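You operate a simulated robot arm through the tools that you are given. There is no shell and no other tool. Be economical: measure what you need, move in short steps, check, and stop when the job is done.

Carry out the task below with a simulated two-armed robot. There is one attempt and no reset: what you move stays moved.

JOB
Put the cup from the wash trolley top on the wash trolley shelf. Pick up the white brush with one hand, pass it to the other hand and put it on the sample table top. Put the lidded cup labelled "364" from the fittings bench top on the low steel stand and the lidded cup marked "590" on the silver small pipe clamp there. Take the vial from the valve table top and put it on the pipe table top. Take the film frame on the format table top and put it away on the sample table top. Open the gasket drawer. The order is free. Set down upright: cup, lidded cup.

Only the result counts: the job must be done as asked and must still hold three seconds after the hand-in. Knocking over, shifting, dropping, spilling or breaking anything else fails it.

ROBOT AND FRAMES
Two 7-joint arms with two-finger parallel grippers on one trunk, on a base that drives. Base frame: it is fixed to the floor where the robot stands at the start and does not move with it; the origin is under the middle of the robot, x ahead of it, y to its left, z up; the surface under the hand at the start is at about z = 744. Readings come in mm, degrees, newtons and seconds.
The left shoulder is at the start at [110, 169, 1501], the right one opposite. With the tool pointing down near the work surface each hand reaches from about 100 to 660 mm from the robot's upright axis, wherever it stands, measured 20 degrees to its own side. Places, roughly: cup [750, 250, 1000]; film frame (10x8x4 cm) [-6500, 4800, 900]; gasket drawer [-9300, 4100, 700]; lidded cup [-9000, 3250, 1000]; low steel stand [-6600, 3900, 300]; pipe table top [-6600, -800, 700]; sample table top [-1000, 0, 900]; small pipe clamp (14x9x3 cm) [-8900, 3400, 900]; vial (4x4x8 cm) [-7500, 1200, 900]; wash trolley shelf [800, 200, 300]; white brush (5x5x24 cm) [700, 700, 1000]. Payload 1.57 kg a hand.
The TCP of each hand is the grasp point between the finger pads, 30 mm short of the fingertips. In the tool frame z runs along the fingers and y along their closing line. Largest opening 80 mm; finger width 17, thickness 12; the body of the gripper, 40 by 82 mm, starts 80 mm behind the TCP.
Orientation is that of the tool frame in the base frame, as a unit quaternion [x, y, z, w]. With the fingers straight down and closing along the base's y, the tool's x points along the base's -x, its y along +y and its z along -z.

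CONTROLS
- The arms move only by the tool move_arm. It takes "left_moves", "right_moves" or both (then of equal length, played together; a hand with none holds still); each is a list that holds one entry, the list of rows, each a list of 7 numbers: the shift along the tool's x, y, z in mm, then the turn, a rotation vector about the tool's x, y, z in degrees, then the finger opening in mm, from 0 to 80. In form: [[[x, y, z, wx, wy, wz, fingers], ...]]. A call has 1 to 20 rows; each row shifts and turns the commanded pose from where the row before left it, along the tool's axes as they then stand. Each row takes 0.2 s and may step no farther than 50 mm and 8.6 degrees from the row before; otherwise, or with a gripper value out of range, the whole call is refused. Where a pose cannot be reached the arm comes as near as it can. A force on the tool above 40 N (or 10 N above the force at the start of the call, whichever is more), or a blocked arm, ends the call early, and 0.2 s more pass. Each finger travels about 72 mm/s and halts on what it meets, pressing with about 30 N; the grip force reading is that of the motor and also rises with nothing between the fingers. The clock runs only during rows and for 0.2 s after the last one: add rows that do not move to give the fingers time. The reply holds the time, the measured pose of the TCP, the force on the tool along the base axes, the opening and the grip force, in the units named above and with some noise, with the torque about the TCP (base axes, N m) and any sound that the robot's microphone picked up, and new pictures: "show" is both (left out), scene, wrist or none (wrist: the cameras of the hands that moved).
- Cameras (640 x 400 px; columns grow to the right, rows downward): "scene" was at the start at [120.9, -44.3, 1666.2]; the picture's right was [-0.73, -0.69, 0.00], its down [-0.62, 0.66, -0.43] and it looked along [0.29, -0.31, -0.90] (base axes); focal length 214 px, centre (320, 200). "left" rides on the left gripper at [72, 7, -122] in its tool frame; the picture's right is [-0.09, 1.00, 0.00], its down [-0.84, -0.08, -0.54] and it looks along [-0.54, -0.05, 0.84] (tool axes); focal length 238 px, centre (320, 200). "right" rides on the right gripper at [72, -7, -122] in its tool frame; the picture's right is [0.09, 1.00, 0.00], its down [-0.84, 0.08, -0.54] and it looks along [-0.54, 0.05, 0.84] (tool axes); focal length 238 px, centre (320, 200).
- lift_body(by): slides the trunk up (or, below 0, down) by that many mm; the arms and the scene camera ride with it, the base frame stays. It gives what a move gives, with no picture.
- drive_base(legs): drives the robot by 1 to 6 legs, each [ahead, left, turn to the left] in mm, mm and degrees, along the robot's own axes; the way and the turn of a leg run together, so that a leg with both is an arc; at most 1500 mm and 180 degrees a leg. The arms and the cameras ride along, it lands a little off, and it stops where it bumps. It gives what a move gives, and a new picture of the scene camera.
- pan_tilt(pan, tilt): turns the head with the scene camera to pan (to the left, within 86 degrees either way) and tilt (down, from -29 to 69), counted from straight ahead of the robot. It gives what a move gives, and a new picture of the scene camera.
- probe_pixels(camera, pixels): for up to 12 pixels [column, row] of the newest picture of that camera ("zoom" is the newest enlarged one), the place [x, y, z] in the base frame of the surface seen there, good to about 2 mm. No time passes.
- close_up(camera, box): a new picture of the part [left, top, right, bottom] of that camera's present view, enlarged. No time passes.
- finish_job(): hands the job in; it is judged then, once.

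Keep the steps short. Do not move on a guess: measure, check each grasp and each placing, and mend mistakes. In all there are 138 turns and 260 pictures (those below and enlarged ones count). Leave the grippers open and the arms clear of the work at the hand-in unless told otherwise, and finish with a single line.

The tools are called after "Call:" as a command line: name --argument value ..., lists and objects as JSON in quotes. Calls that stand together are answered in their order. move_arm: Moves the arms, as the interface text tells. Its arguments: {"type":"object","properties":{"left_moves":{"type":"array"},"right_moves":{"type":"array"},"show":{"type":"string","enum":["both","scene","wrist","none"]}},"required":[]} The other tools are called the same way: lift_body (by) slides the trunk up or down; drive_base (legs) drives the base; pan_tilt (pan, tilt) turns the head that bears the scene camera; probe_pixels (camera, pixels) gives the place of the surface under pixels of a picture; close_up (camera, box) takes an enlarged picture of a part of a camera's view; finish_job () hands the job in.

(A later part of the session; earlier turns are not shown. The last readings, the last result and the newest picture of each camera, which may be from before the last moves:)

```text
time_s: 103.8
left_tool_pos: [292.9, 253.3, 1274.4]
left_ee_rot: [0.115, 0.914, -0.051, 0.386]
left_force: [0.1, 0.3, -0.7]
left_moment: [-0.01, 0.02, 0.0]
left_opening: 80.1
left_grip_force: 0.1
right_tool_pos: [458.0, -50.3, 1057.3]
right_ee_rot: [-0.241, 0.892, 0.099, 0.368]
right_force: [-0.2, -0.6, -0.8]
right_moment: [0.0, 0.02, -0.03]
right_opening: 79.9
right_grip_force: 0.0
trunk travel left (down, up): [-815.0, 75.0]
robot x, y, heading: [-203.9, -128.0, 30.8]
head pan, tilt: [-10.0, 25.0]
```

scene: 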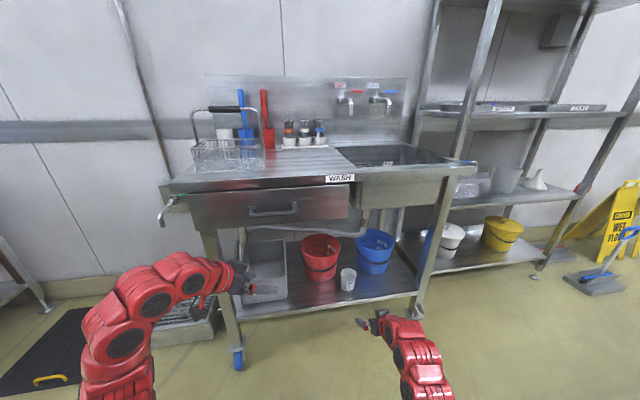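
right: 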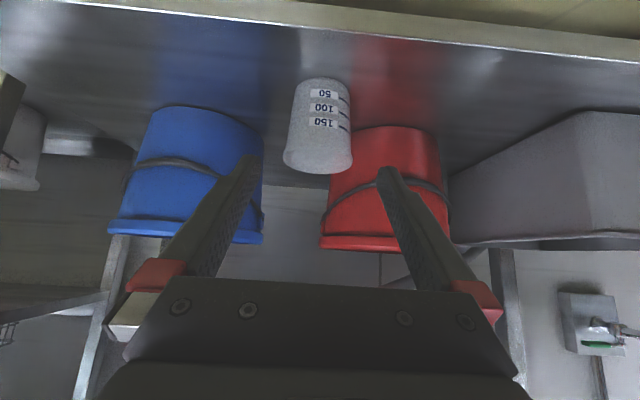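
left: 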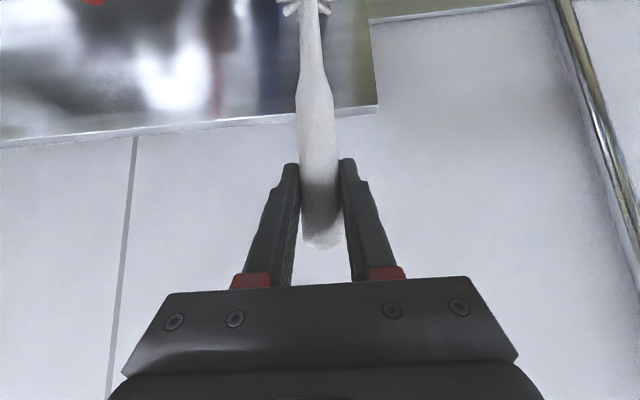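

Cup done. Turn to heading 120 and survey the corridor.

Call:
drive_base --legs '[[60, 0, 0], [0, 0, 89]]'

Call:
pan_tilt --pan 0 --tilt 15

Call:
pan_tilt --pan 45 --tilt 15

```text
time_s: 108.5
left_tool_pos: [-528.1, 412.5, 1274.7]
left_ee_rot: [-0.558, 0.733, 0.233, 0.311]
left_force: [0.1, -0.1, -0.2]
left_moment: [-0.01, 0.03, -0.01]
left_opening: 80.2
left_grip_force: 0.1
right_tool_pos: [-219.8, 571.0, 1056.5]
right_ee_rot: [0.798, -0.467, -0.329, -0.192]
right_force: [0.6, -0.4, -1.2]
right_moment: [0.01, 0.01, 0.01]
right_opening: 80.0
right_grip_force: 0.1
trunk travel left (down, up): [-815.0, 75.0]
robot x, y, heading: [-155.4, -97.1, 119.6]
head pan, tilt: [-10.0, 25.0]
```

scene: 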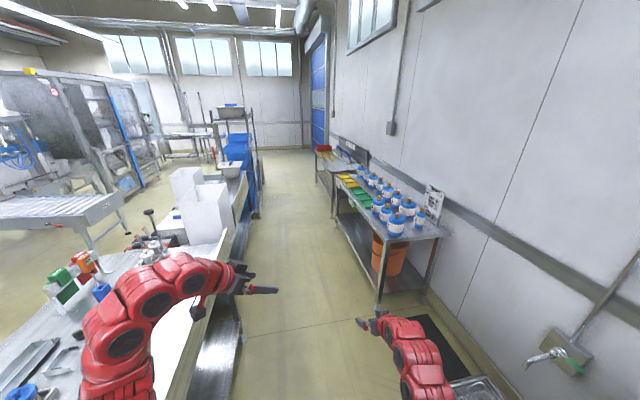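

```text
time_s: 109.2
left_tool_pos: [-526.7, 411.3, 1275.3]
left_ee_rot: [-0.557, 0.733, 0.233, 0.312]
left_force: [-0.8, 0.1, -0.5]
left_moment: [-0.02, 0.03, 0.0]
left_opening: 80.2
left_grip_force: 0.0
right_tool_pos: [-221.1, 571.6, 1057.9]
right_ee_rot: [0.798, -0.469, -0.327, -0.193]
right_force: [-0.4, 1.0, 1.2]
right_moment: [0.0, 0.01, 0.01]
right_opening: 80.0
right_grip_force: 0.0
trunk travel left (down, up): [-815.0, 75.0]
robot x, y, heading: [-157.3, -94.1, 119.7]
head pan, tilt: [0.0, 15.0]
```

scene: 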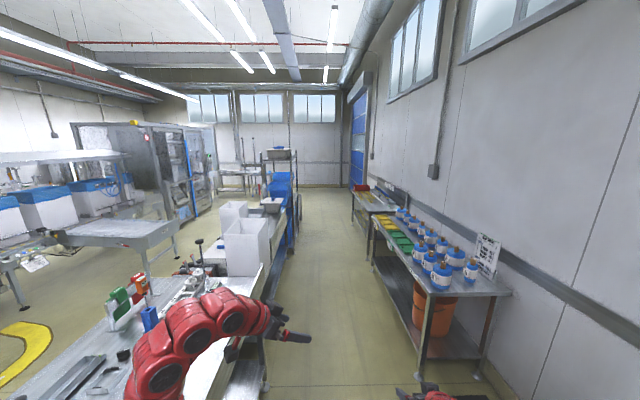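

```text
time_s: 110.4
left_tool_pos: [-527.6, 412.7, 1275.3]
left_ee_rot: [-0.558, 0.734, 0.233, 0.311]
left_force: [0.1, 1.0, -0.7]
left_moment: [0.02, 0.01, 0.01]
left_opening: 79.9
left_grip_force: 0.2
right_tool_pos: [-220.4, 570.3, 1058.7]
right_ee_rot: [0.798, -0.468, -0.328, -0.193]
right_force: [-0.3, -0.8, 0.3]
right_moment: [0.0, -0.02, 0.01]
right_opening: 80.2
right_grip_force: 0.1
trunk travel left (down, up): [-815.0, 75.0]
robot x, y, heading: [-157.4, -93.4, 119.1]
head pan, tilt: [45.0, 15.0]
```

scene: 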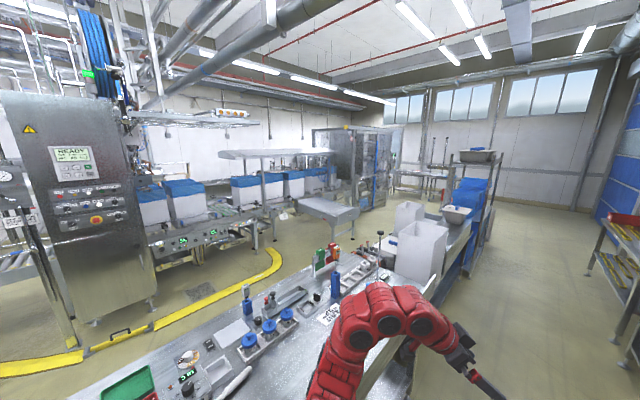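

Call:
probe_pixels --camera "scene" --pixels '[[430, 178], [420, 210], [520, 205], [570, 205], [480, 155], [365, 160], [345, 125], [400, 130], [330, 205], [490, 240], [215, 270], [250, 160]]'

Call:
close_up --camera "scene" --box '[280, 100, 600, 300]'

```text
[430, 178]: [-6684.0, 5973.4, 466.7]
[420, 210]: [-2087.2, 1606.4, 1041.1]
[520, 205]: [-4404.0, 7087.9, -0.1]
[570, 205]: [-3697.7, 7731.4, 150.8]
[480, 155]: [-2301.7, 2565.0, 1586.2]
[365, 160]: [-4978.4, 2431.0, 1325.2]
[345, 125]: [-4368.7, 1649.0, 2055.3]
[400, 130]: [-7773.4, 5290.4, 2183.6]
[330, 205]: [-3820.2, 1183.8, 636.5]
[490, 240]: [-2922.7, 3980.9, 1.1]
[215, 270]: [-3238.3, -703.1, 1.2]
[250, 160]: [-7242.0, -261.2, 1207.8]
```

```text
2.00 times, centred on (440, 200) of scene
```

zoom: 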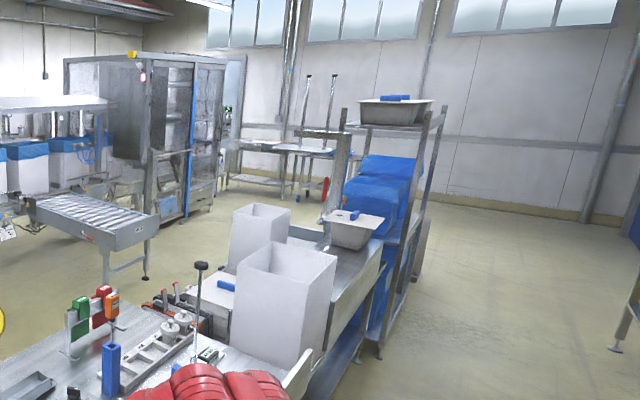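

Corridor runs along heading 120 to t≈8500. I drive along its middle past the blue rack.

Call:
drive_base --legs '[[600, -160, 0.6], [1400, 0, 0]]'

Call:
pan_tilt --pan 25 --tilt 25

```text
time_s: 120.4
left_tool_pos: [-1380.2, 2214.8, 1274.0]
left_ee_rot: [-0.559, 0.732, 0.234, 0.31]
left_force: [0.9, 0.4, 0.0]
left_moment: [-0.04, 0.02, 0.0]
left_opening: 80.0
left_grip_force: 0.0
right_tool_pos: [-1074.1, 2373.2, 1058.1]
right_ee_rot: [0.798, -0.467, -0.329, -0.192]
right_force: [-0.3, 0.9, -0.8]
right_moment: [-0.01, 0.0, -0.02]
right_opening: 80.1
right_grip_force: 0.0
trunk travel left (down, up): [-815.0, 75.0]
robot x, y, heading: [-1004.4, 1707.6, 119.5]
head pan, tilt: [45.0, 15.0]
```

scene: 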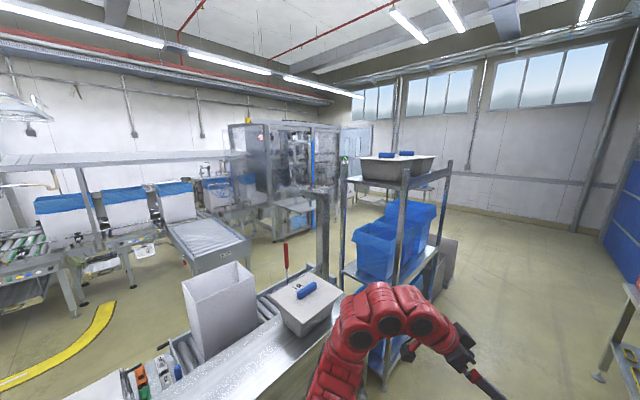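

```text
time_s: 121.2
left_tool_pos: [-1380.8, 2214.1, 1275.3]
left_ee_rot: [-0.559, 0.732, 0.235, 0.311]
left_force: [0.1, -0.9, -0.6]
left_moment: [0.01, 0.0, -0.03]
left_opening: 80.2
left_grip_force: 0.0
right_tool_pos: [-1074.1, 2373.9, 1058.6]
right_ee_rot: [0.798, -0.466, -0.33, -0.192]
right_force: [-1.1, 0.3, 0.3]
right_moment: [-0.03, 0.01, -0.01]
right_opening: 80.2
right_grip_force: 0.1
trunk travel left (down, up): [-815.0, 75.0]
robot x, y, heading: [-1007.7, 1708.7, 119.6]
head pan, tilt: [25.0, 25.0]
```

scene: 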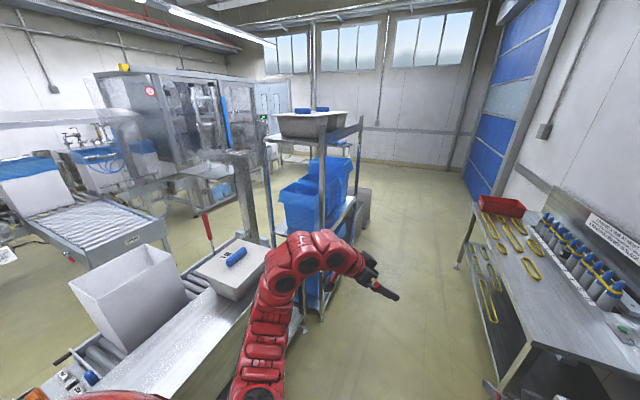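

Call:
probe_pixels --camera "scene" --pixels '[[360, 130], [318, 320], [365, 210], [285, 240], [455, 265], [490, 400], [280, 400], [350, 200], [270, 105]]'

```text
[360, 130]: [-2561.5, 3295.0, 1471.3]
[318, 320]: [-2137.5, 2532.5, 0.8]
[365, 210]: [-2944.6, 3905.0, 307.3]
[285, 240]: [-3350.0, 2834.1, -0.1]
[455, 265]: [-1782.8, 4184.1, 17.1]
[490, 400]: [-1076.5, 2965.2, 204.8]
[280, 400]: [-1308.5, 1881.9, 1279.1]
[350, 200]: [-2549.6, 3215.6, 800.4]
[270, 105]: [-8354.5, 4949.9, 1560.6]
```

Corridor clear between s −570 and +550. Drive 3400 more along it.

Call:
drive_base --legs '[[1400, 0, 0.2], [1400, 0, 0], [700, 0, 0], [0, 0, 75]]'

Call:
pan_tilt --pan -40 --tilt 15

Call:
pan_tilt --pan 20 --tilt 15

```text
time_s: 141.6
left_tool_pos: [-3368.2, 4506.7, 1274.1]
left_ee_rot: [0.893, -0.227, -0.376, -0.099]
left_force: [0.2, 0.6, 0.5]
left_moment: [0.0, 0.03, -0.02]
left_opening: 79.9
left_grip_force: 0.1
right_tool_pos: [-3452.1, 4842.1, 1057.9]
right_ee_rot: [0.916, 0.129, -0.376, 0.053]
right_force: [-0.2, 0.0, 0.0]
right_moment: [-0.03, 0.02, -0.02]
right_opening: 80.0
right_grip_force: 0.1
trunk travel left (down, up): [-815.0, 75.0]
robot x, y, heading: [-2786.7, 4758.6, -163.5]
head pan, tilt: [25.0, 25.0]
```

scene: 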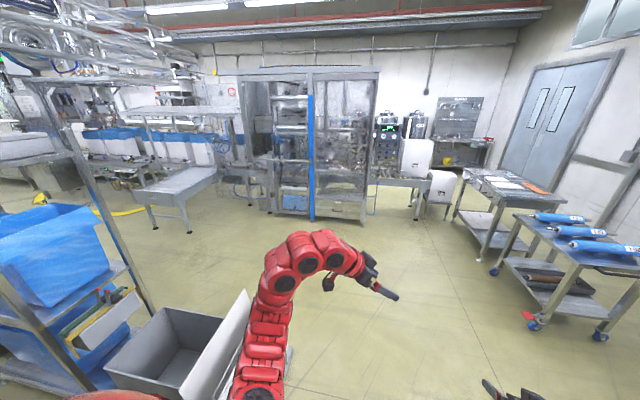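

```text
time_s: 142.9
left_tool_pos: [-3368.6, 4506.6, 1275.6]
left_ee_rot: [0.893, -0.226, -0.377, -0.098]
left_force: [0.4, -0.3, 0.2]
left_moment: [-0.01, 0.0, -0.01]
left_opening: 80.2
left_grip_force: 0.0
right_tool_pos: [-3451.4, 4842.2, 1057.1]
right_ee_rot: [0.916, 0.129, -0.376, 0.053]
right_force: [0.2, 0.3, -0.5]
right_moment: [0.01, -0.03, 0.02]
right_opening: 80.1
right_grip_force: 0.1
trunk travel left (down, up): [-815.0, 75.0]
robot x, y, heading: [-2790.9, 4753.4, -163.7]
head pan, tilt: [-40.0, 15.0]
```

scene: 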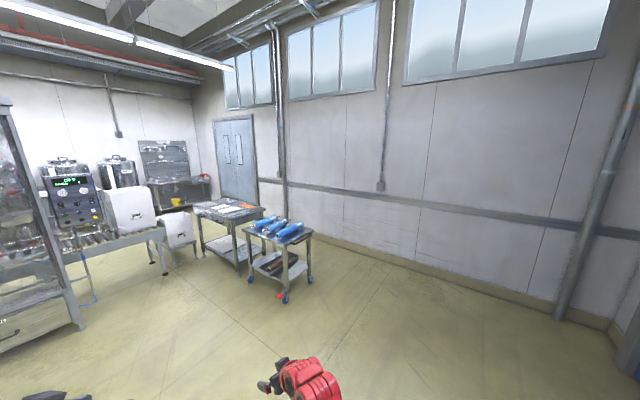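

```text
time_s: 144.2
left_tool_pos: [-3367.4, 4506.9, 1275.3]
left_ee_rot: [0.893, -0.226, -0.377, -0.097]
left_force: [0.5, 0.6, 0.1]
left_moment: [-0.01, -0.01, -0.02]
left_opening: 80.1
left_grip_force: 0.0
right_tool_pos: [-3452.7, 4841.4, 1056.9]
right_ee_rot: [0.916, 0.13, -0.376, 0.053]
right_force: [1.5, 0.5, 0.3]
right_moment: [0.01, 0.01, 0.02]
right_opening: 80.1
right_grip_force: 0.2
trunk travel left (down, up): [-815.0, 75.0]
robot x, y, heading: [-2790.4, 4757.4, -163.6]
head pan, tilt: [20.0, 15.0]
```

scene: 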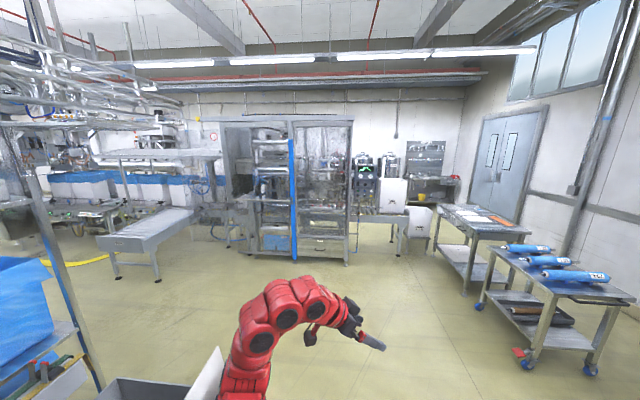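

Call:
probe_pixels --camera "scene" --pixels '[[470, 212], [500, 220], [530, 262], [400, 240], [417, 225], [392, 195], [365, 170], [430, 190], [425, 160], [345, 262], [320, 245], [440, 240]]'

Call:
close_up --camera "scene" --box '[320, 120, 640, 320]'

```text
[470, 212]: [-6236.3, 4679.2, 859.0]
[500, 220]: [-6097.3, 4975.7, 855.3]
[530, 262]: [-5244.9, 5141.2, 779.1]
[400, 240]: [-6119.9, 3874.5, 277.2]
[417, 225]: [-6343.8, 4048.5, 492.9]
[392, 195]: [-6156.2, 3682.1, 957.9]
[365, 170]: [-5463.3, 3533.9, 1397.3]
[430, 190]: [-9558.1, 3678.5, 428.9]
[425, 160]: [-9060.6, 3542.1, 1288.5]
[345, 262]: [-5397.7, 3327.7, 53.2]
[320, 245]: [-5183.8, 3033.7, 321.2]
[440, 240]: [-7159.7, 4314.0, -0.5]
```

```text
2.00 times, centred on (480, 220) of scene
```

zoom: 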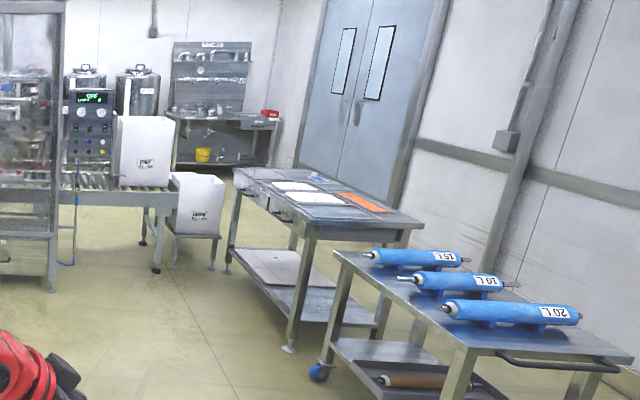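

Call:
drive_base --legs '[[0, 0, 13], [1500, -400, 0], [400, 0, 0]]'

Call:
pan_tilt --pan -35 --tilt 25

```text
refused: leg 2 is longer than a leg can be; nothing moved
```

```text
time_s: 145.5
left_tool_pos: [-3366.8, 4507.2, 1274.4]
left_ee_rot: [0.893, -0.226, -0.377, -0.098]
left_force: [-0.3, -0.4, 0.1]
left_moment: [0.03, 0.02, -0.02]
left_opening: 80.0
left_grip_force: 0.1
right_tool_pos: [-3452.9, 4842.0, 1057.8]
right_ee_rot: [0.916, 0.129, -0.376, 0.052]
right_force: [-0.6, 0.4, 0.0]
right_moment: [-0.02, 0.0, -0.03]
right_opening: 79.6
right_grip_force: 0.1
trunk travel left (down, up): [-815.0, 75.0]
robot x, y, heading: [-2791.7, 4755.0, -163.7]
head pan, tilt: [-35.0, 25.0]
```

scene: 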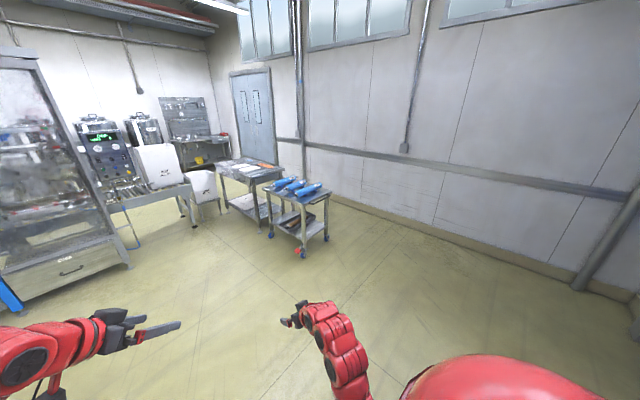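

Call:
drive_base --legs '[[0, 0, 13], [1400, -400, 0], [500, -150, 0]]'

Call:
pan_tilt --pan -15 --tilt 20

```text
time_s: 156.1
left_tool_pos: [-5222.0, 3953.0, 1275.0]
left_ee_rot: [0.912, -0.129, -0.385, -0.057]
left_force: [0.4, 0.0, -0.4]
left_moment: [0.0, 0.02, 0.0]
left_opening: 80.2
left_grip_force: 0.1
right_tool_pos: [-5375.9, 4261.6, 1057.1]
right_ee_rot: [0.896, 0.228, -0.37, 0.094]
right_force: [0.7, -0.5, 0.5]
right_moment: [-0.02, 0.01, -0.03]
right_opening: 79.7
right_grip_force: 0.0
trunk travel left (down, up): [-815.0, 75.0]
robot x, y, heading: [-4707.9, 4321.3, -151.3]
head pan, tilt: [-35.0, 25.0]
```

scene: 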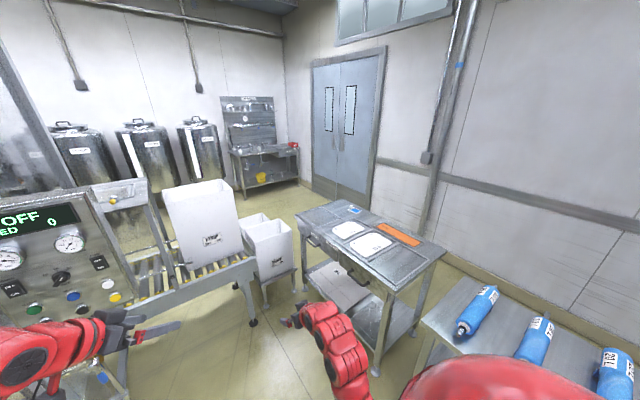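

```text
time_s: 157.0
left_tool_pos: [-5223.4, 3953.0, 1274.7]
left_ee_rot: [0.912, -0.129, -0.385, -0.056]
left_force: [0.7, 0.0, -0.1]
left_moment: [0.02, -0.01, 0.02]
left_opening: 79.9
left_grip_force: 0.1
right_tool_pos: [-5377.6, 4261.8, 1057.6]
right_ee_rot: [0.897, 0.228, -0.368, 0.093]
right_force: [-0.8, -0.2, -1.1]
right_moment: [0.02, 0.0, 0.01]
right_opening: 80.2
right_grip_force: 0.1
trunk travel left (down, up): [-815.0, 75.0]
robot x, y, heading: [-4706.4, 4315.7, -151.2]
head pan, tilt: [-15.0, 20.0]
```

scene: 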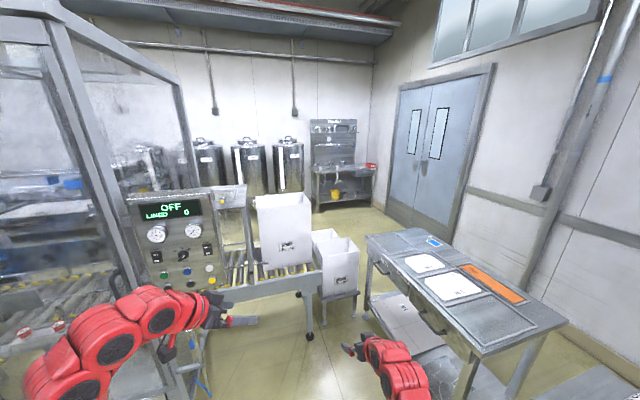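

Call:
close_up --camera "scene" --box '[290, 200, 450, 300]'

Call:
probe_pixels --camera "scene" --pixels '[[435, 241], [367, 240], [330, 290], [340, 240], [355, 295], [368, 300], [470, 350], [405, 228], [355, 330], [385, 320], [310, 330], [340, 180]]'

```text
4.00 times, centred on (370, 250) of scene
```

zoom: 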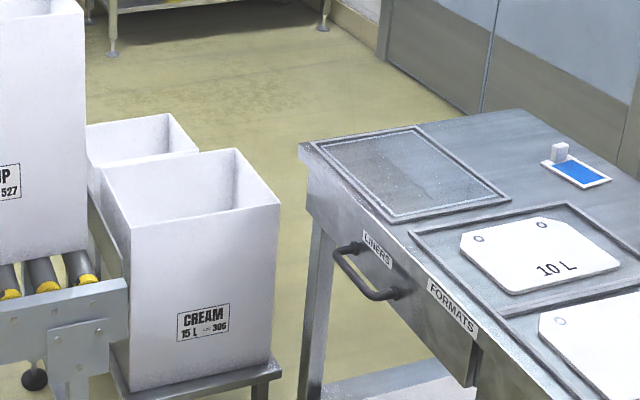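

```text
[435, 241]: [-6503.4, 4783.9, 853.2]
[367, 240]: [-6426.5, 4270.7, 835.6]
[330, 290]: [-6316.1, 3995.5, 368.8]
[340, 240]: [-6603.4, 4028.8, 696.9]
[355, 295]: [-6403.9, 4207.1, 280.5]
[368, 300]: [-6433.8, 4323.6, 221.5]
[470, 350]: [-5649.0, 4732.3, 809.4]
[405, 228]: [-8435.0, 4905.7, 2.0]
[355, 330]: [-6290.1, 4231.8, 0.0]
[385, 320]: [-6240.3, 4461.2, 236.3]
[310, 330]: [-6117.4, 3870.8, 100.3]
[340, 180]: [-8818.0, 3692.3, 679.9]
```

Call:
pan_tilt --pan -60 --tilt 35

Call:
probe_pixels --camera "scene" --pixels '[[300, 200], [320, 150], [250, 150], [200, 100], [400, 150], [450, 200], [500, 150], [120, 120], [150, 60]]'

```text
time_s: 158.1
left_tool_pos: [-5221.8, 3952.3, 1275.4]
left_ee_rot: [0.912, -0.129, -0.385, -0.056]
left_force: [0.3, -0.3, 0.1]
left_moment: [-0.01, -0.02, -0.01]
left_opening: 80.1
left_grip_force: 0.0
right_tool_pos: [-5376.7, 4262.5, 1057.5]
right_ee_rot: [0.897, 0.228, -0.368, 0.093]
right_force: [-0.7, -0.2, 1.6]
right_moment: [0.02, 0.0, -0.01]
right_opening: 80.0
right_grip_force: 0.0
trunk travel left (down, up): [-815.0, 75.0]
robot x, y, heading: [-4709.0, 4318.8, -151.0]
head pan, tilt: [-60.0, 35.0]
```

scene: 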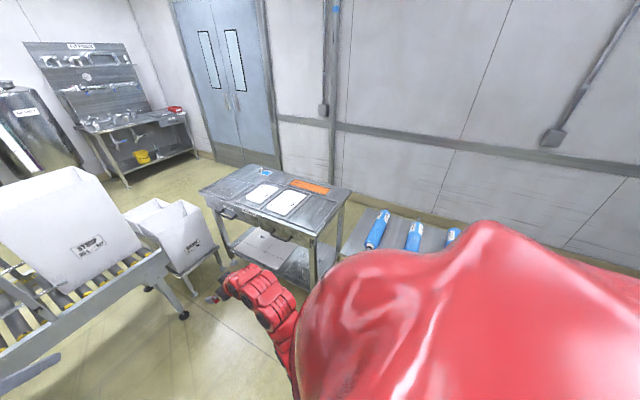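

```text
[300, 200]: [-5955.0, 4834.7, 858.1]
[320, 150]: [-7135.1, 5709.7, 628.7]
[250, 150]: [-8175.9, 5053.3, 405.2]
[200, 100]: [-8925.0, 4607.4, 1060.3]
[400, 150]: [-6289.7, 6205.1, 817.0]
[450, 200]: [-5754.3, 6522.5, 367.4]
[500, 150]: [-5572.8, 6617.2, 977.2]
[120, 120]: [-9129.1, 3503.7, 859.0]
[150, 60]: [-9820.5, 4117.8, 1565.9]
```

Call:
probe_pixels --camera "scene" --pixels '[[346, 192], [254, 167], [203, 190], [318, 232], [388, 213], [448, 228], [210, 243], [190, 250], [213, 205], [185, 315], [340, 250]]'

Call:
close_up --camera "scene" --box '[110, 140, 370, 320]'

```text
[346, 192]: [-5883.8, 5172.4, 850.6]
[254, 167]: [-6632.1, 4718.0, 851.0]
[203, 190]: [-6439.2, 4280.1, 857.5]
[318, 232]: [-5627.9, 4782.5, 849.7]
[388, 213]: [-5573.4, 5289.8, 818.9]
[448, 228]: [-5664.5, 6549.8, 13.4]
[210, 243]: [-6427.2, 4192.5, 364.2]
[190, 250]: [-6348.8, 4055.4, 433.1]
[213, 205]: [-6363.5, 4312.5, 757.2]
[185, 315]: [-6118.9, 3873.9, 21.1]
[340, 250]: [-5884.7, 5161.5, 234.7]
```

```text
2.22 times, centred on (240, 230) of scene
```

zoom: 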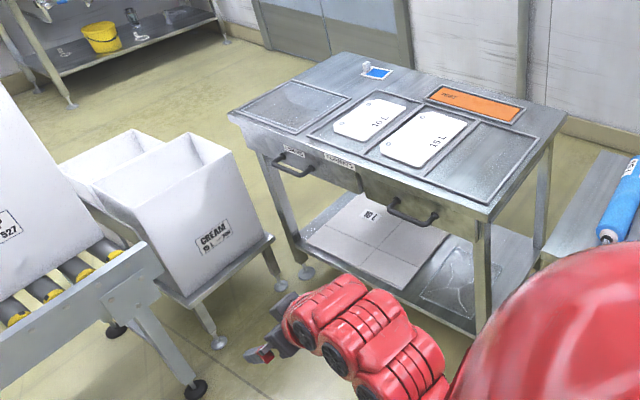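

The film frame lies near the back edge of the format table; there's a 1100 mm aisle between tables and wall. I go around: back, strafe right to the aisle.

Call:
drive_base --legs '[[-1250, 0, 1], [0, -1450, 0], [0, -390, 0]]'

Call:
pan_tilt --pan 0 --tilt 25

```text
time_s: 173.3
left_tool_pos: [-5059.7, 6159.4, 1274.4]
left_ee_rot: [0.914, -0.117, -0.386, -0.052]
left_force: [-0.7, 0.0, -0.3]
left_moment: [0.02, 0.02, 0.02]
left_opening: 80.0
left_grip_force: 0.1
right_tool_pos: [-5224.1, 6465.8, 1057.0]
right_ee_rot: [0.893, 0.24, -0.367, 0.099]
right_force: [-0.7, -0.1, 0.2]
right_moment: [0.01, 0.03, 0.03]
right_opening: 80.0
right_grip_force: 0.0
trunk travel left (down, up): [-815.0, 75.0]
robot x, y, heading: [-4557.1, 6539.6, -149.7]
head pan, tilt: [-60.0, 35.0]
```

scene: 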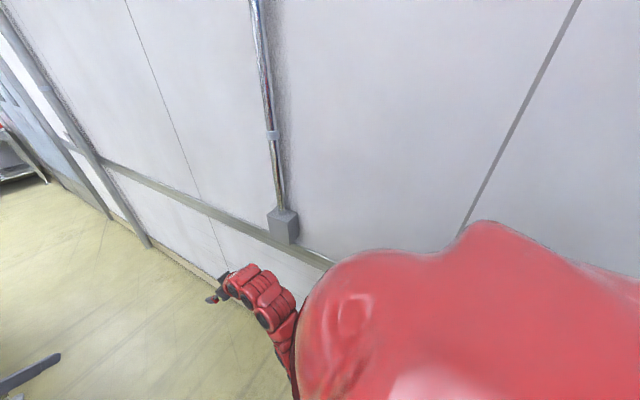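

```text
time_s: 174.6
left_tool_pos: [-5060.2, 6161.2, 1275.0]
left_ee_rot: [0.914, -0.117, -0.386, -0.051]
left_force: [0.4, -0.5, 0.0]
left_moment: [-0.05, 0.02, 0.0]
left_opening: 79.9
left_grip_force: 0.1
right_tool_pos: [-5223.2, 6466.4, 1057.6]
right_ee_rot: [0.893, 0.239, -0.368, 0.099]
right_force: [-0.3, -0.4, 0.3]
right_moment: [-0.01, -0.03, 0.01]
right_opening: 80.3
right_grip_force: 0.1
trunk travel left (down, up): [-815.0, 75.0]
robot x, y, heading: [-4557.4, 6540.1, -149.8]
head pan, tilt: [0.0, 25.0]
```

scene: 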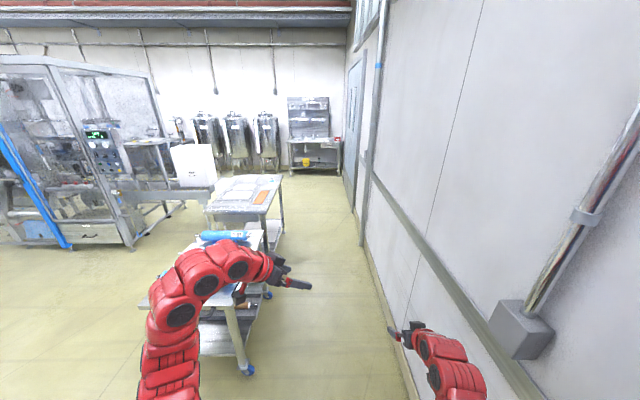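

Call:
drive_base --legs '[[1490, 0, 0], [1060, 0, 0]]'

Call:
pan_tilt --pan 60 --tilt 40

```text
time_s: 187.1
left_tool_pos: [-7266.3, 4874.1, 1273.9]
left_ee_rot: [0.914, -0.113, -0.386, -0.05]
left_force: [-0.4, 0.0, -0.4]
left_moment: [-0.03, -0.04, -0.04]
left_opening: 80.0
left_grip_force: 0.1
right_tool_pos: [-7430.1, 5179.8, 1058.2]
right_ee_rot: [0.893, 0.241, -0.367, 0.099]
right_force: [1.2, -0.1, -0.1]
right_moment: [-0.03, -0.03, 0.02]
right_opening: 80.0
right_grip_force: 0.1
trunk travel left (down, up): [-815.0, 75.0]
robot x, y, heading: [-6765.5, 5252.2, -149.5]
head pan, tilt: [0.0, 25.0]
```

scene: 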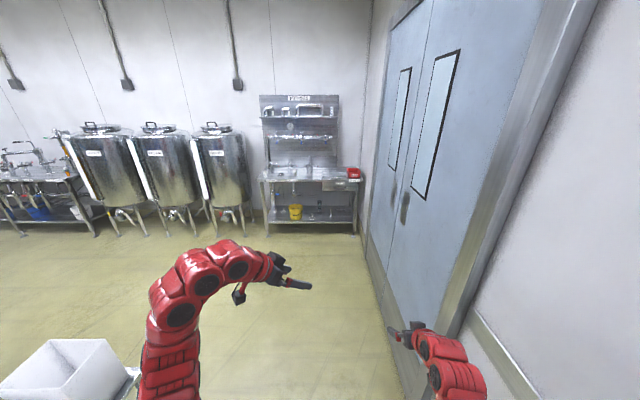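

```text
time_s: 188.4
left_tool_pos: [-7266.7, 4875.4, 1274.7]
left_ee_rot: [0.914, -0.113, -0.386, -0.05]
left_force: [-0.4, 0.0, 0.4]
left_moment: [0.01, 0.0, 0.0]
left_opening: 80.2
left_grip_force: 0.0
right_tool_pos: [-7431.3, 5178.2, 1057.4]
right_ee_rot: [0.893, 0.242, -0.367, 0.1]
right_force: [-0.8, -0.7, 0.4]
right_moment: [0.01, 0.02, 0.04]
right_opening: 80.0
right_grip_force: 0.1
trunk travel left (down, up): [-815.0, 75.0]
robot x, y, heading: [-6765.8, 5253.8, -149.6]
head pan, tilt: [60.0, 40.0]
```

scene: 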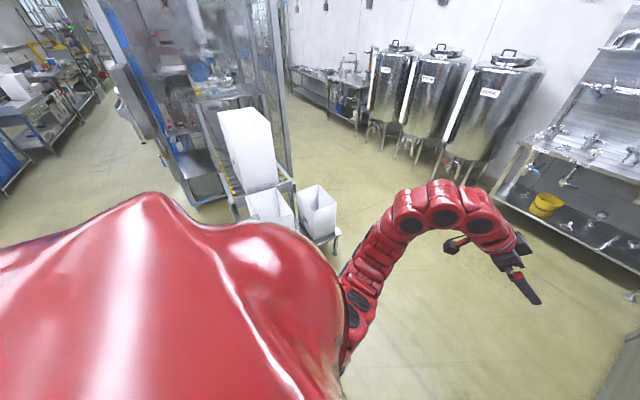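

Call:
close_up --camera "scene" --box '[220, 150, 380, 260]'

Call:
probe_pixels --camera "scene" --pixels '[[318, 215], [325, 243], [335, 237], [290, 195], [330, 205], [560, 190], [590, 155], [400, 165], [350, 75], [180, 200], [330, 80]]'

```text
3.64 times, centred on (300, 205) of scene
```

zoom: 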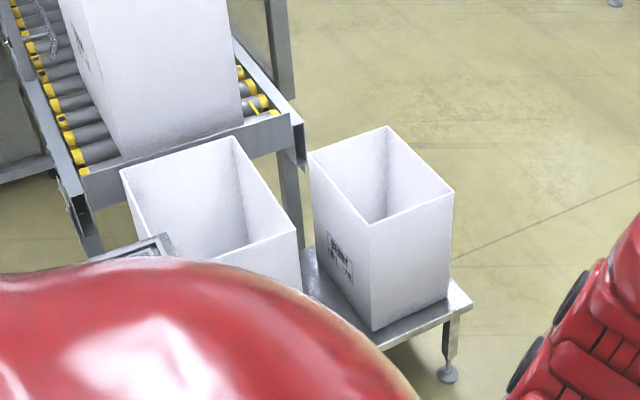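

```text
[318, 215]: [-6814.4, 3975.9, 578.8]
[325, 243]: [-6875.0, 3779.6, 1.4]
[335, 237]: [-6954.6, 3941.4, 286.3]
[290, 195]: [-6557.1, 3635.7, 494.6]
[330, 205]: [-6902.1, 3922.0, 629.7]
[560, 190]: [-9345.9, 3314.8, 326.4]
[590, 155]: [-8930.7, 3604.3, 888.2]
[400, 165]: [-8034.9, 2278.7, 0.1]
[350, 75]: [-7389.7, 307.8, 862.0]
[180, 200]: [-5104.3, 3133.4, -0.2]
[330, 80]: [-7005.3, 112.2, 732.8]
```

Drive toward the fittings bench.

Call:
drive_base --legs '[[1000, 0, -0.4], [800, 350, 0]]'

Call:
pan_tilt --pan 0 --tilt 40

```text
time_s: 197.8
left_tool_pos: [-8639.1, 3649.8, 1274.7]
left_ee_rot: [0.914, -0.116, -0.386, -0.051]
left_force: [-0.2, -0.2, -0.7]
left_moment: [-0.01, -0.01, 0.0]
left_opening: 79.8
left_grip_force: 0.0
right_tool_pos: [-8800.5, 3955.9, 1057.5]
right_ee_rot: [0.893, 0.24, -0.368, 0.1]
right_force: [-0.4, 0.1, 0.5]
right_moment: [-0.01, -0.01, -0.02]
right_opening: 80.2
right_grip_force: 0.1
trunk travel left (down, up): [-815.0, 75.0]
robot x, y, heading: [-8136.5, 4029.5, -149.5]
head pan, tilt: [60.0, 40.0]
```

scene: 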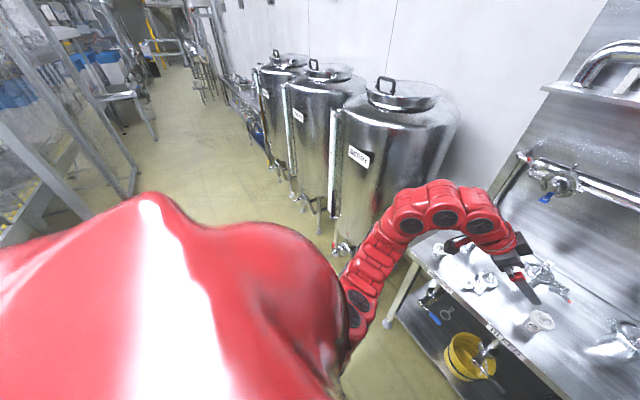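

```text
time_s: 199.1
left_tool_pos: [-8637.6, 3649.9, 1275.5]
left_ee_rot: [0.914, -0.116, -0.386, -0.051]
left_force: [-0.3, -0.6, 0.5]
left_moment: [0.0, 0.01, -0.03]
left_opening: 80.0
left_grip_force: 0.1
right_tool_pos: [-8801.5, 3955.9, 1057.3]
right_ee_rot: [0.893, 0.24, -0.368, 0.099]
right_force: [1.8, 0.2, -0.2]
right_moment: [0.02, -0.01, 0.05]
right_opening: 80.3
right_grip_force: 0.0
trunk travel left (down, up): [-815.0, 75.0]
robot x, y, heading: [-8138.3, 4029.6, -149.6]
head pan, tilt: [0.0, 40.0]
```

scene: 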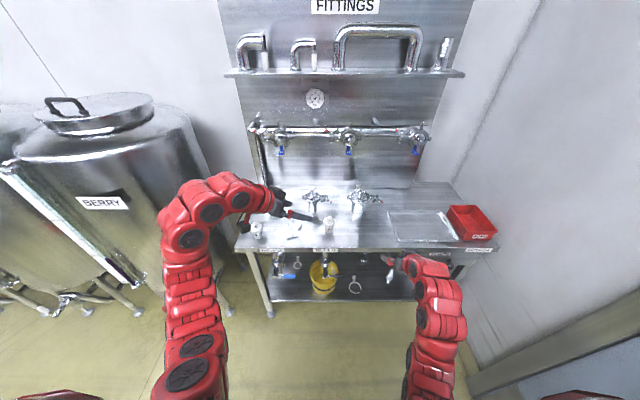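

Call:
close_up --camera "scene" --box '[230, 170, 390, 270]'

Call:
close_up --camera "scene" --box '[360, 180, 520, 280]'

```text
4.00 times, centred on (310, 220) of scene
```

zoom: 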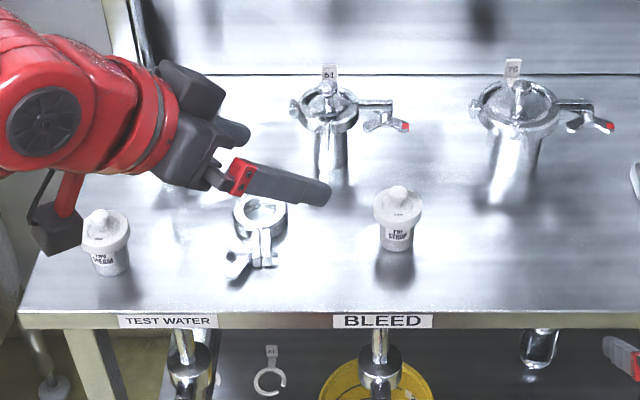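

```text
4.00 times, centred on (440, 230) of scene
```

zoom: 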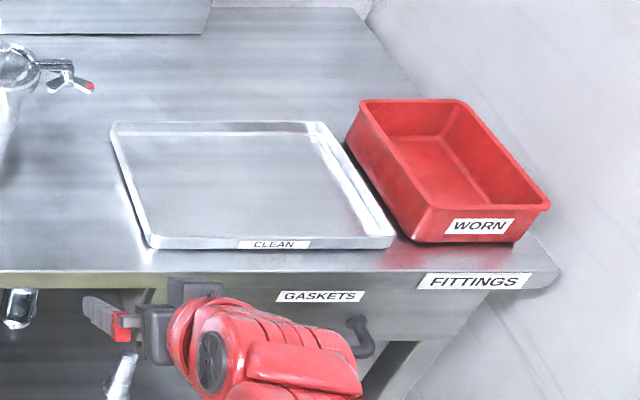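

Call:
close_up --camera "scene" --box '[248, 218, 272, 242]'

Call:
close_up --camera "scene" --box '[312, 212, 346, 246]'

Call:
close_up --camera "scene" --box '[270, 212, 318, 246]'

```text
16.00 times, centred on (260, 230) of scene
```

zoom: 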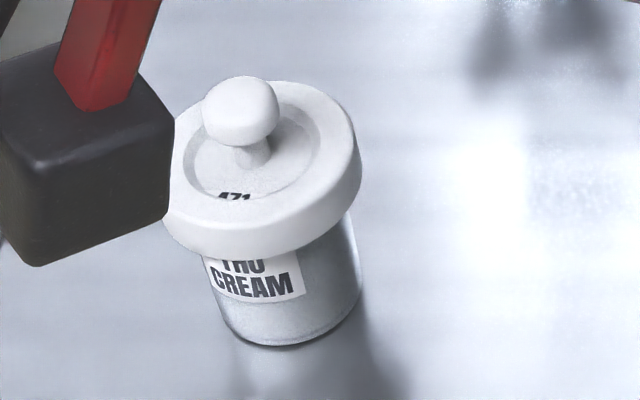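

```text
11.76 times, centred on (329, 229) of scene
```

zoom: 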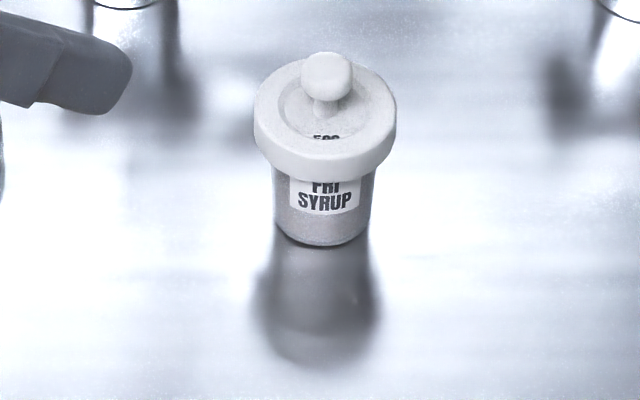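

```text
11.76 times, centred on (294, 229) of scene
```

zoom: 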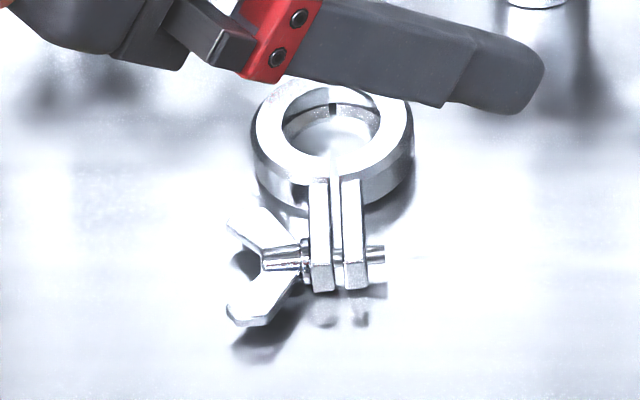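

Left arm hides part of the bench. Drive back 250 mm for a full view.

Call:
drive_base --legs '[[-300, 0, 0]]'

Call:
close_up --camera "scene" --box '[230, 140, 390, 240]'

```text
time_s: 201.2
left_tool_pos: [-8379.4, 3797.7, 1274.0]
left_ee_rot: [0.914, -0.113, -0.386, -0.05]
left_force: [0.3, 0.4, -0.7]
left_moment: [0.01, -0.03, 0.0]
left_opening: 80.0
left_grip_force: 0.1
right_tool_pos: [-8544.2, 4102.4, 1057.8]
right_ee_rot: [0.893, 0.243, -0.366, 0.1]
right_force: [0.1, 0.5, -0.6]
right_moment: [-0.02, -0.04, 0.01]
right_opening: 79.9
right_grip_force: 0.1
trunk travel left (down, up): [-815.0, 75.0]
robot x, y, heading: [-7873.6, 4183.1, -149.2]
head pan, tilt: [0.0, 40.0]
```

scene: 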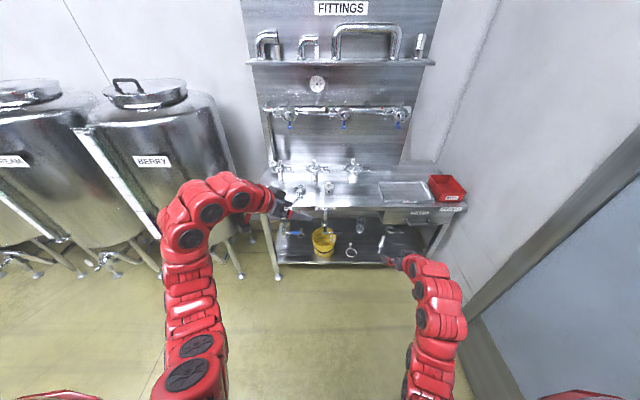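

```text
4.00 times, centred on (310, 190) of scene
```

zoom: 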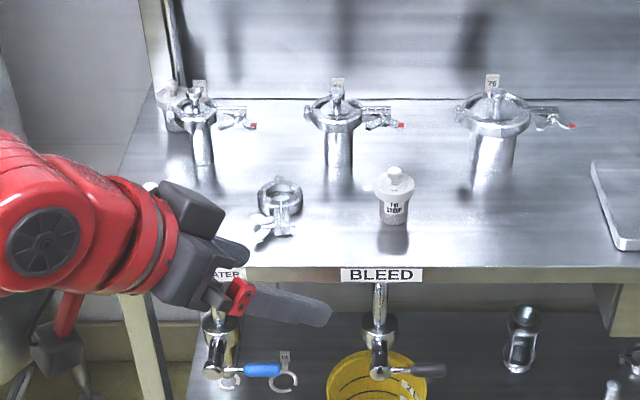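

Call:
close_up --camera "scene" --box '[264, 156, 288, 176]'

Call:
close_up --camera "scene" --box '[318, 178, 340, 200]'

Call:
probe_pixels --camera "scene" --pixels '[[272, 166], [273, 172], [328, 183], [328, 191], [302, 188], [297, 196], [279, 165], [279, 178], [268, 187], [330, 205]]'

```text
16.00 times, centred on (276, 166) of scene
```

zoom: 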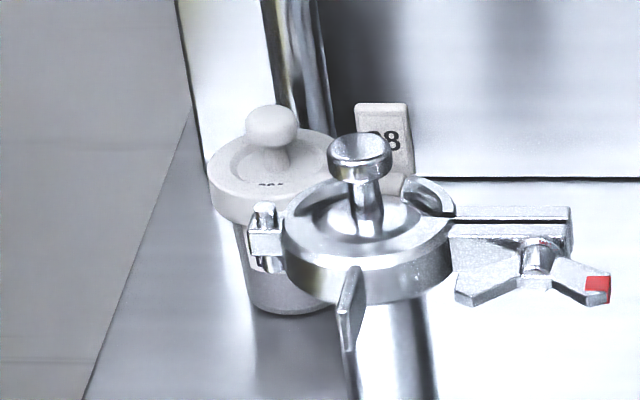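

```text
16.00 times, centred on (329, 189) of scene
```

zoom: 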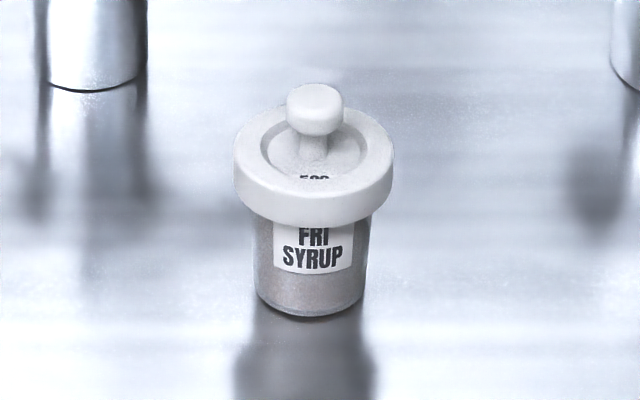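

```text
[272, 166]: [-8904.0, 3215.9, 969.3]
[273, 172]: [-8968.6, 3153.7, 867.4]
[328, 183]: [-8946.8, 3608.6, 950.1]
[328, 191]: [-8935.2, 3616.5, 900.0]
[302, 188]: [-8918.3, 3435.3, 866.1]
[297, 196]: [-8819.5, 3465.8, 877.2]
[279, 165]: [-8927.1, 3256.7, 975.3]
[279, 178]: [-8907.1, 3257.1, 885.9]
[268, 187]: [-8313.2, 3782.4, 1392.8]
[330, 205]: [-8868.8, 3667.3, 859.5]
```

Three cups: front-left "471", middle looks "590", back-left presumably "364". Look at the gasket drawer.

Call:
close_up --camera "scene" --box '[370, 180, 480, 260]'

Call:
close_up --camera "scene" --box '[265, 150, 345, 210]'

```text
5.00 times, centred on (425, 220) of scene
```

zoom: 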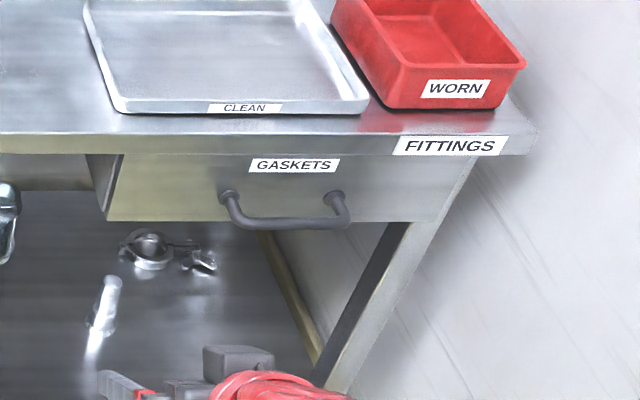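

```text
6.67 times, centred on (305, 180) of scene
```

zoom: 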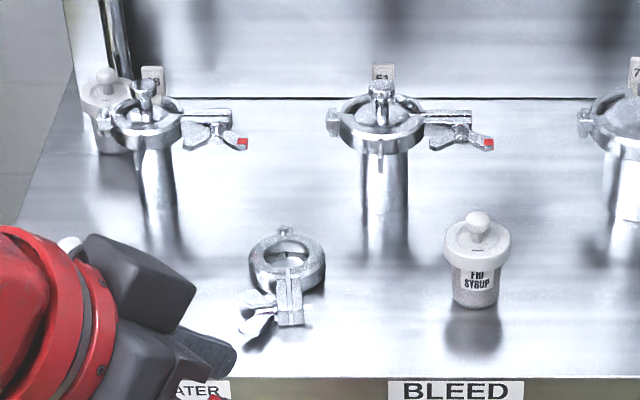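

Call:
probe_pixels --camera "zoom" --pixels '[[478, 216], [478, 255], [446, 245], [508, 245], [476, 300], [287, 230], [285, 295], [253, 265], [322, 265], [105, 110], [82, 100], [108, 78]]'

Call:
probe_pixels --camera "scene" --pixels '[[416, 220], [427, 225], [438, 220], [439, 225], [425, 216], [395, 222], [450, 222], [427, 207], [425, 209]]'

```text
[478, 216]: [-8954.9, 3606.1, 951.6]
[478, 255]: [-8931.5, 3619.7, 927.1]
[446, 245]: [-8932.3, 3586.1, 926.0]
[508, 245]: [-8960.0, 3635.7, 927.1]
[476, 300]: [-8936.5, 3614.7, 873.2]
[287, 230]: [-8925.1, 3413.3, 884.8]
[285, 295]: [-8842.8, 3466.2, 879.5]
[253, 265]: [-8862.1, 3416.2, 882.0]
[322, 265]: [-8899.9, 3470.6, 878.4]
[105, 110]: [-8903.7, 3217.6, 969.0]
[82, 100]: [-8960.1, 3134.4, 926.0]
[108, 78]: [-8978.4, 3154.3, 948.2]
```

```text
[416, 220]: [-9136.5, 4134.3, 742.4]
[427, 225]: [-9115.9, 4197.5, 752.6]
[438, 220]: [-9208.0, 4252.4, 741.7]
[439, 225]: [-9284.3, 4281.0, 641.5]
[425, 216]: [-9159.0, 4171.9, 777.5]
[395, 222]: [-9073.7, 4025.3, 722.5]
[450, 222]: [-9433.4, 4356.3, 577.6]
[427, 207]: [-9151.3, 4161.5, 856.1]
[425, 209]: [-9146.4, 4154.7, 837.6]
```

Drawer handle: bar along t at ≈(-9145,4190,747). I position the robot in front of it, lower the trunk 310, then make the right tool level with a 90° roll.

Call:
drive_base --legs '[[250, -371, -0.8]]'

Call:
lift_body --by -310

Call:
move_arm --right_moves '[[[0, 0, 0, 0, -7.5, 0, 80], [0, 0, 0, 0, -7.5, 0, 80], [0, 0, 0, 0, -7.5, 0, 80], [0, 0, 0, 0, -7.5, 0, 80], [0, 0, 0, 0, -7.5, 0, 80], [0, 0, 0, 0, -7.5, 0, 80], [0, 0, 0, 0, 0, 8.2, 80], [0, 0, 0, 0, 0, 8.2, 80], [0, 0, 0, 0, 0, 8.2, 80], [0, 0, 0, 0, 0, 8.2, 80], [0, 0, 0, 0, 0, 8.2, 80], [0, 0, 0, 0, 0, 8.2, 80], [0, 0, 0, 0, 0, 8.2, 80], [0, 0, 0, 0, 0, 8.2, 80], [0, 0, 0, 0, 0, 8.2, 80], [0, 0, 0, 0, 0, 8.2, 80], [0, 0, 0, 0, 0, 8.0, 80]]]'

```text
time_s: 203.9
left_tool_pos: [-8787.2, 4003.0, 1276.3]
left_ee_rot: [0.913, -0.122, -0.386, -0.053]
left_force: [-0.2, 0.4, 0.6]
left_moment: [-0.01, 0.01, 0.03]
left_opening: 79.9
left_grip_force: 0.0
right_tool_pos: [-8947.5, 4308.4, 1058.2]
right_ee_rot: [0.895, 0.235, -0.368, 0.096]
right_force: [0.0, -0.2, 0.4]
right_moment: [0.02, -0.03, -0.01]
right_opening: 80.0
right_grip_force: 0.0
trunk travel left (down, up): [-815.0, 75.0]
robot x, y, heading: [-8281.3, 4378.7, -150.4]
head pan, tilt: [0.0, 40.0]
```

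scene: 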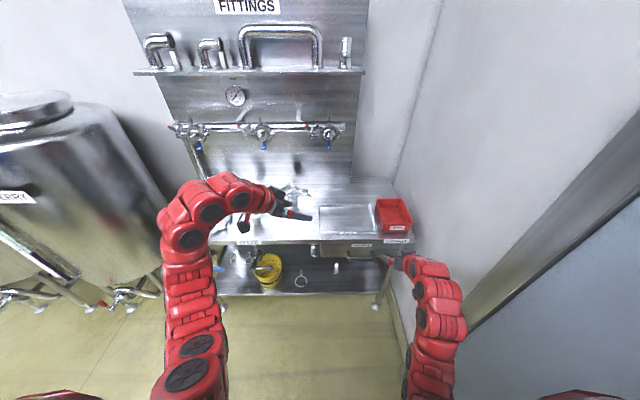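

```text
time_s: 206.9
left_tool_pos: [-8788.5, 4001.7, 964.0]
left_ee_rot: [0.913, -0.122, -0.386, -0.054]
left_force: [-0.9, -0.2, 0.9]
left_moment: [-0.03, 0.01, -0.01]
left_opening: 80.1
left_grip_force: 0.0
right_tool_pos: [-8947.9, 4308.9, 748.2]
right_ee_rot: [0.895, 0.235, -0.367, 0.096]
right_force: [-0.7, -0.3, -0.2]
right_moment: [0.03, -0.04, -0.01]
right_opening: 79.8
right_grip_force: 0.1
trunk travel left (down, up): [-505.0, 385.0]
robot x, y, heading: [-8278.0, 4377.3, -150.2]
head pan, tilt: [0.0, 40.0]
```

```text
time_s: 210.5
left_tool_pos: [-8788.4, 4002.8, 965.1]
left_ee_rot: [0.913, -0.122, -0.385, -0.053]
left_force: [-0.8, 0.2, 0.2]
left_moment: [0.04, -0.01, -0.01]
left_opening: 79.9
left_grip_force: 0.1
right_tool_pos: [-8946.9, 4309.3, 748.7]
right_ee_rot: [0.612, -0.358, -0.354, 0.609]
right_force: [0.3, 0.0, -0.1]
right_moment: [-0.02, 0.02, -0.02]
right_opening: 79.8
right_grip_force: 0.0
trunk travel left (down, up): [-505.0, 385.0]
robot x, y, heading: [-8284.0, 4371.7, -150.2]
head pan, tilt: [0.0, 40.0]
```

scene: 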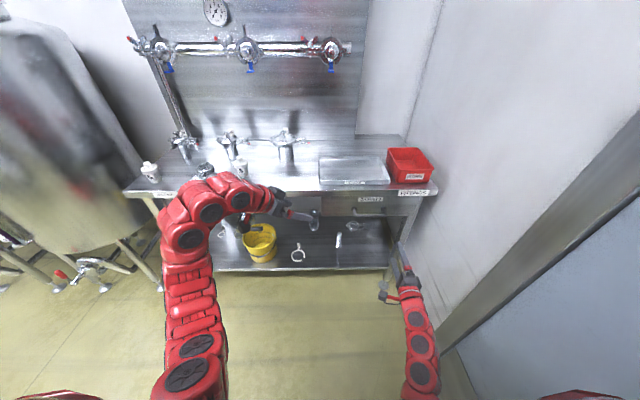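
right: 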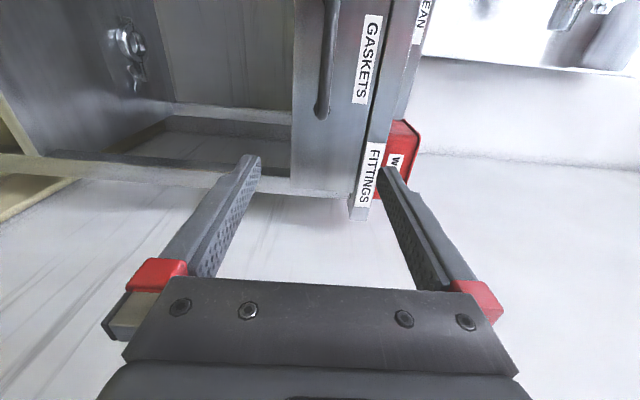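

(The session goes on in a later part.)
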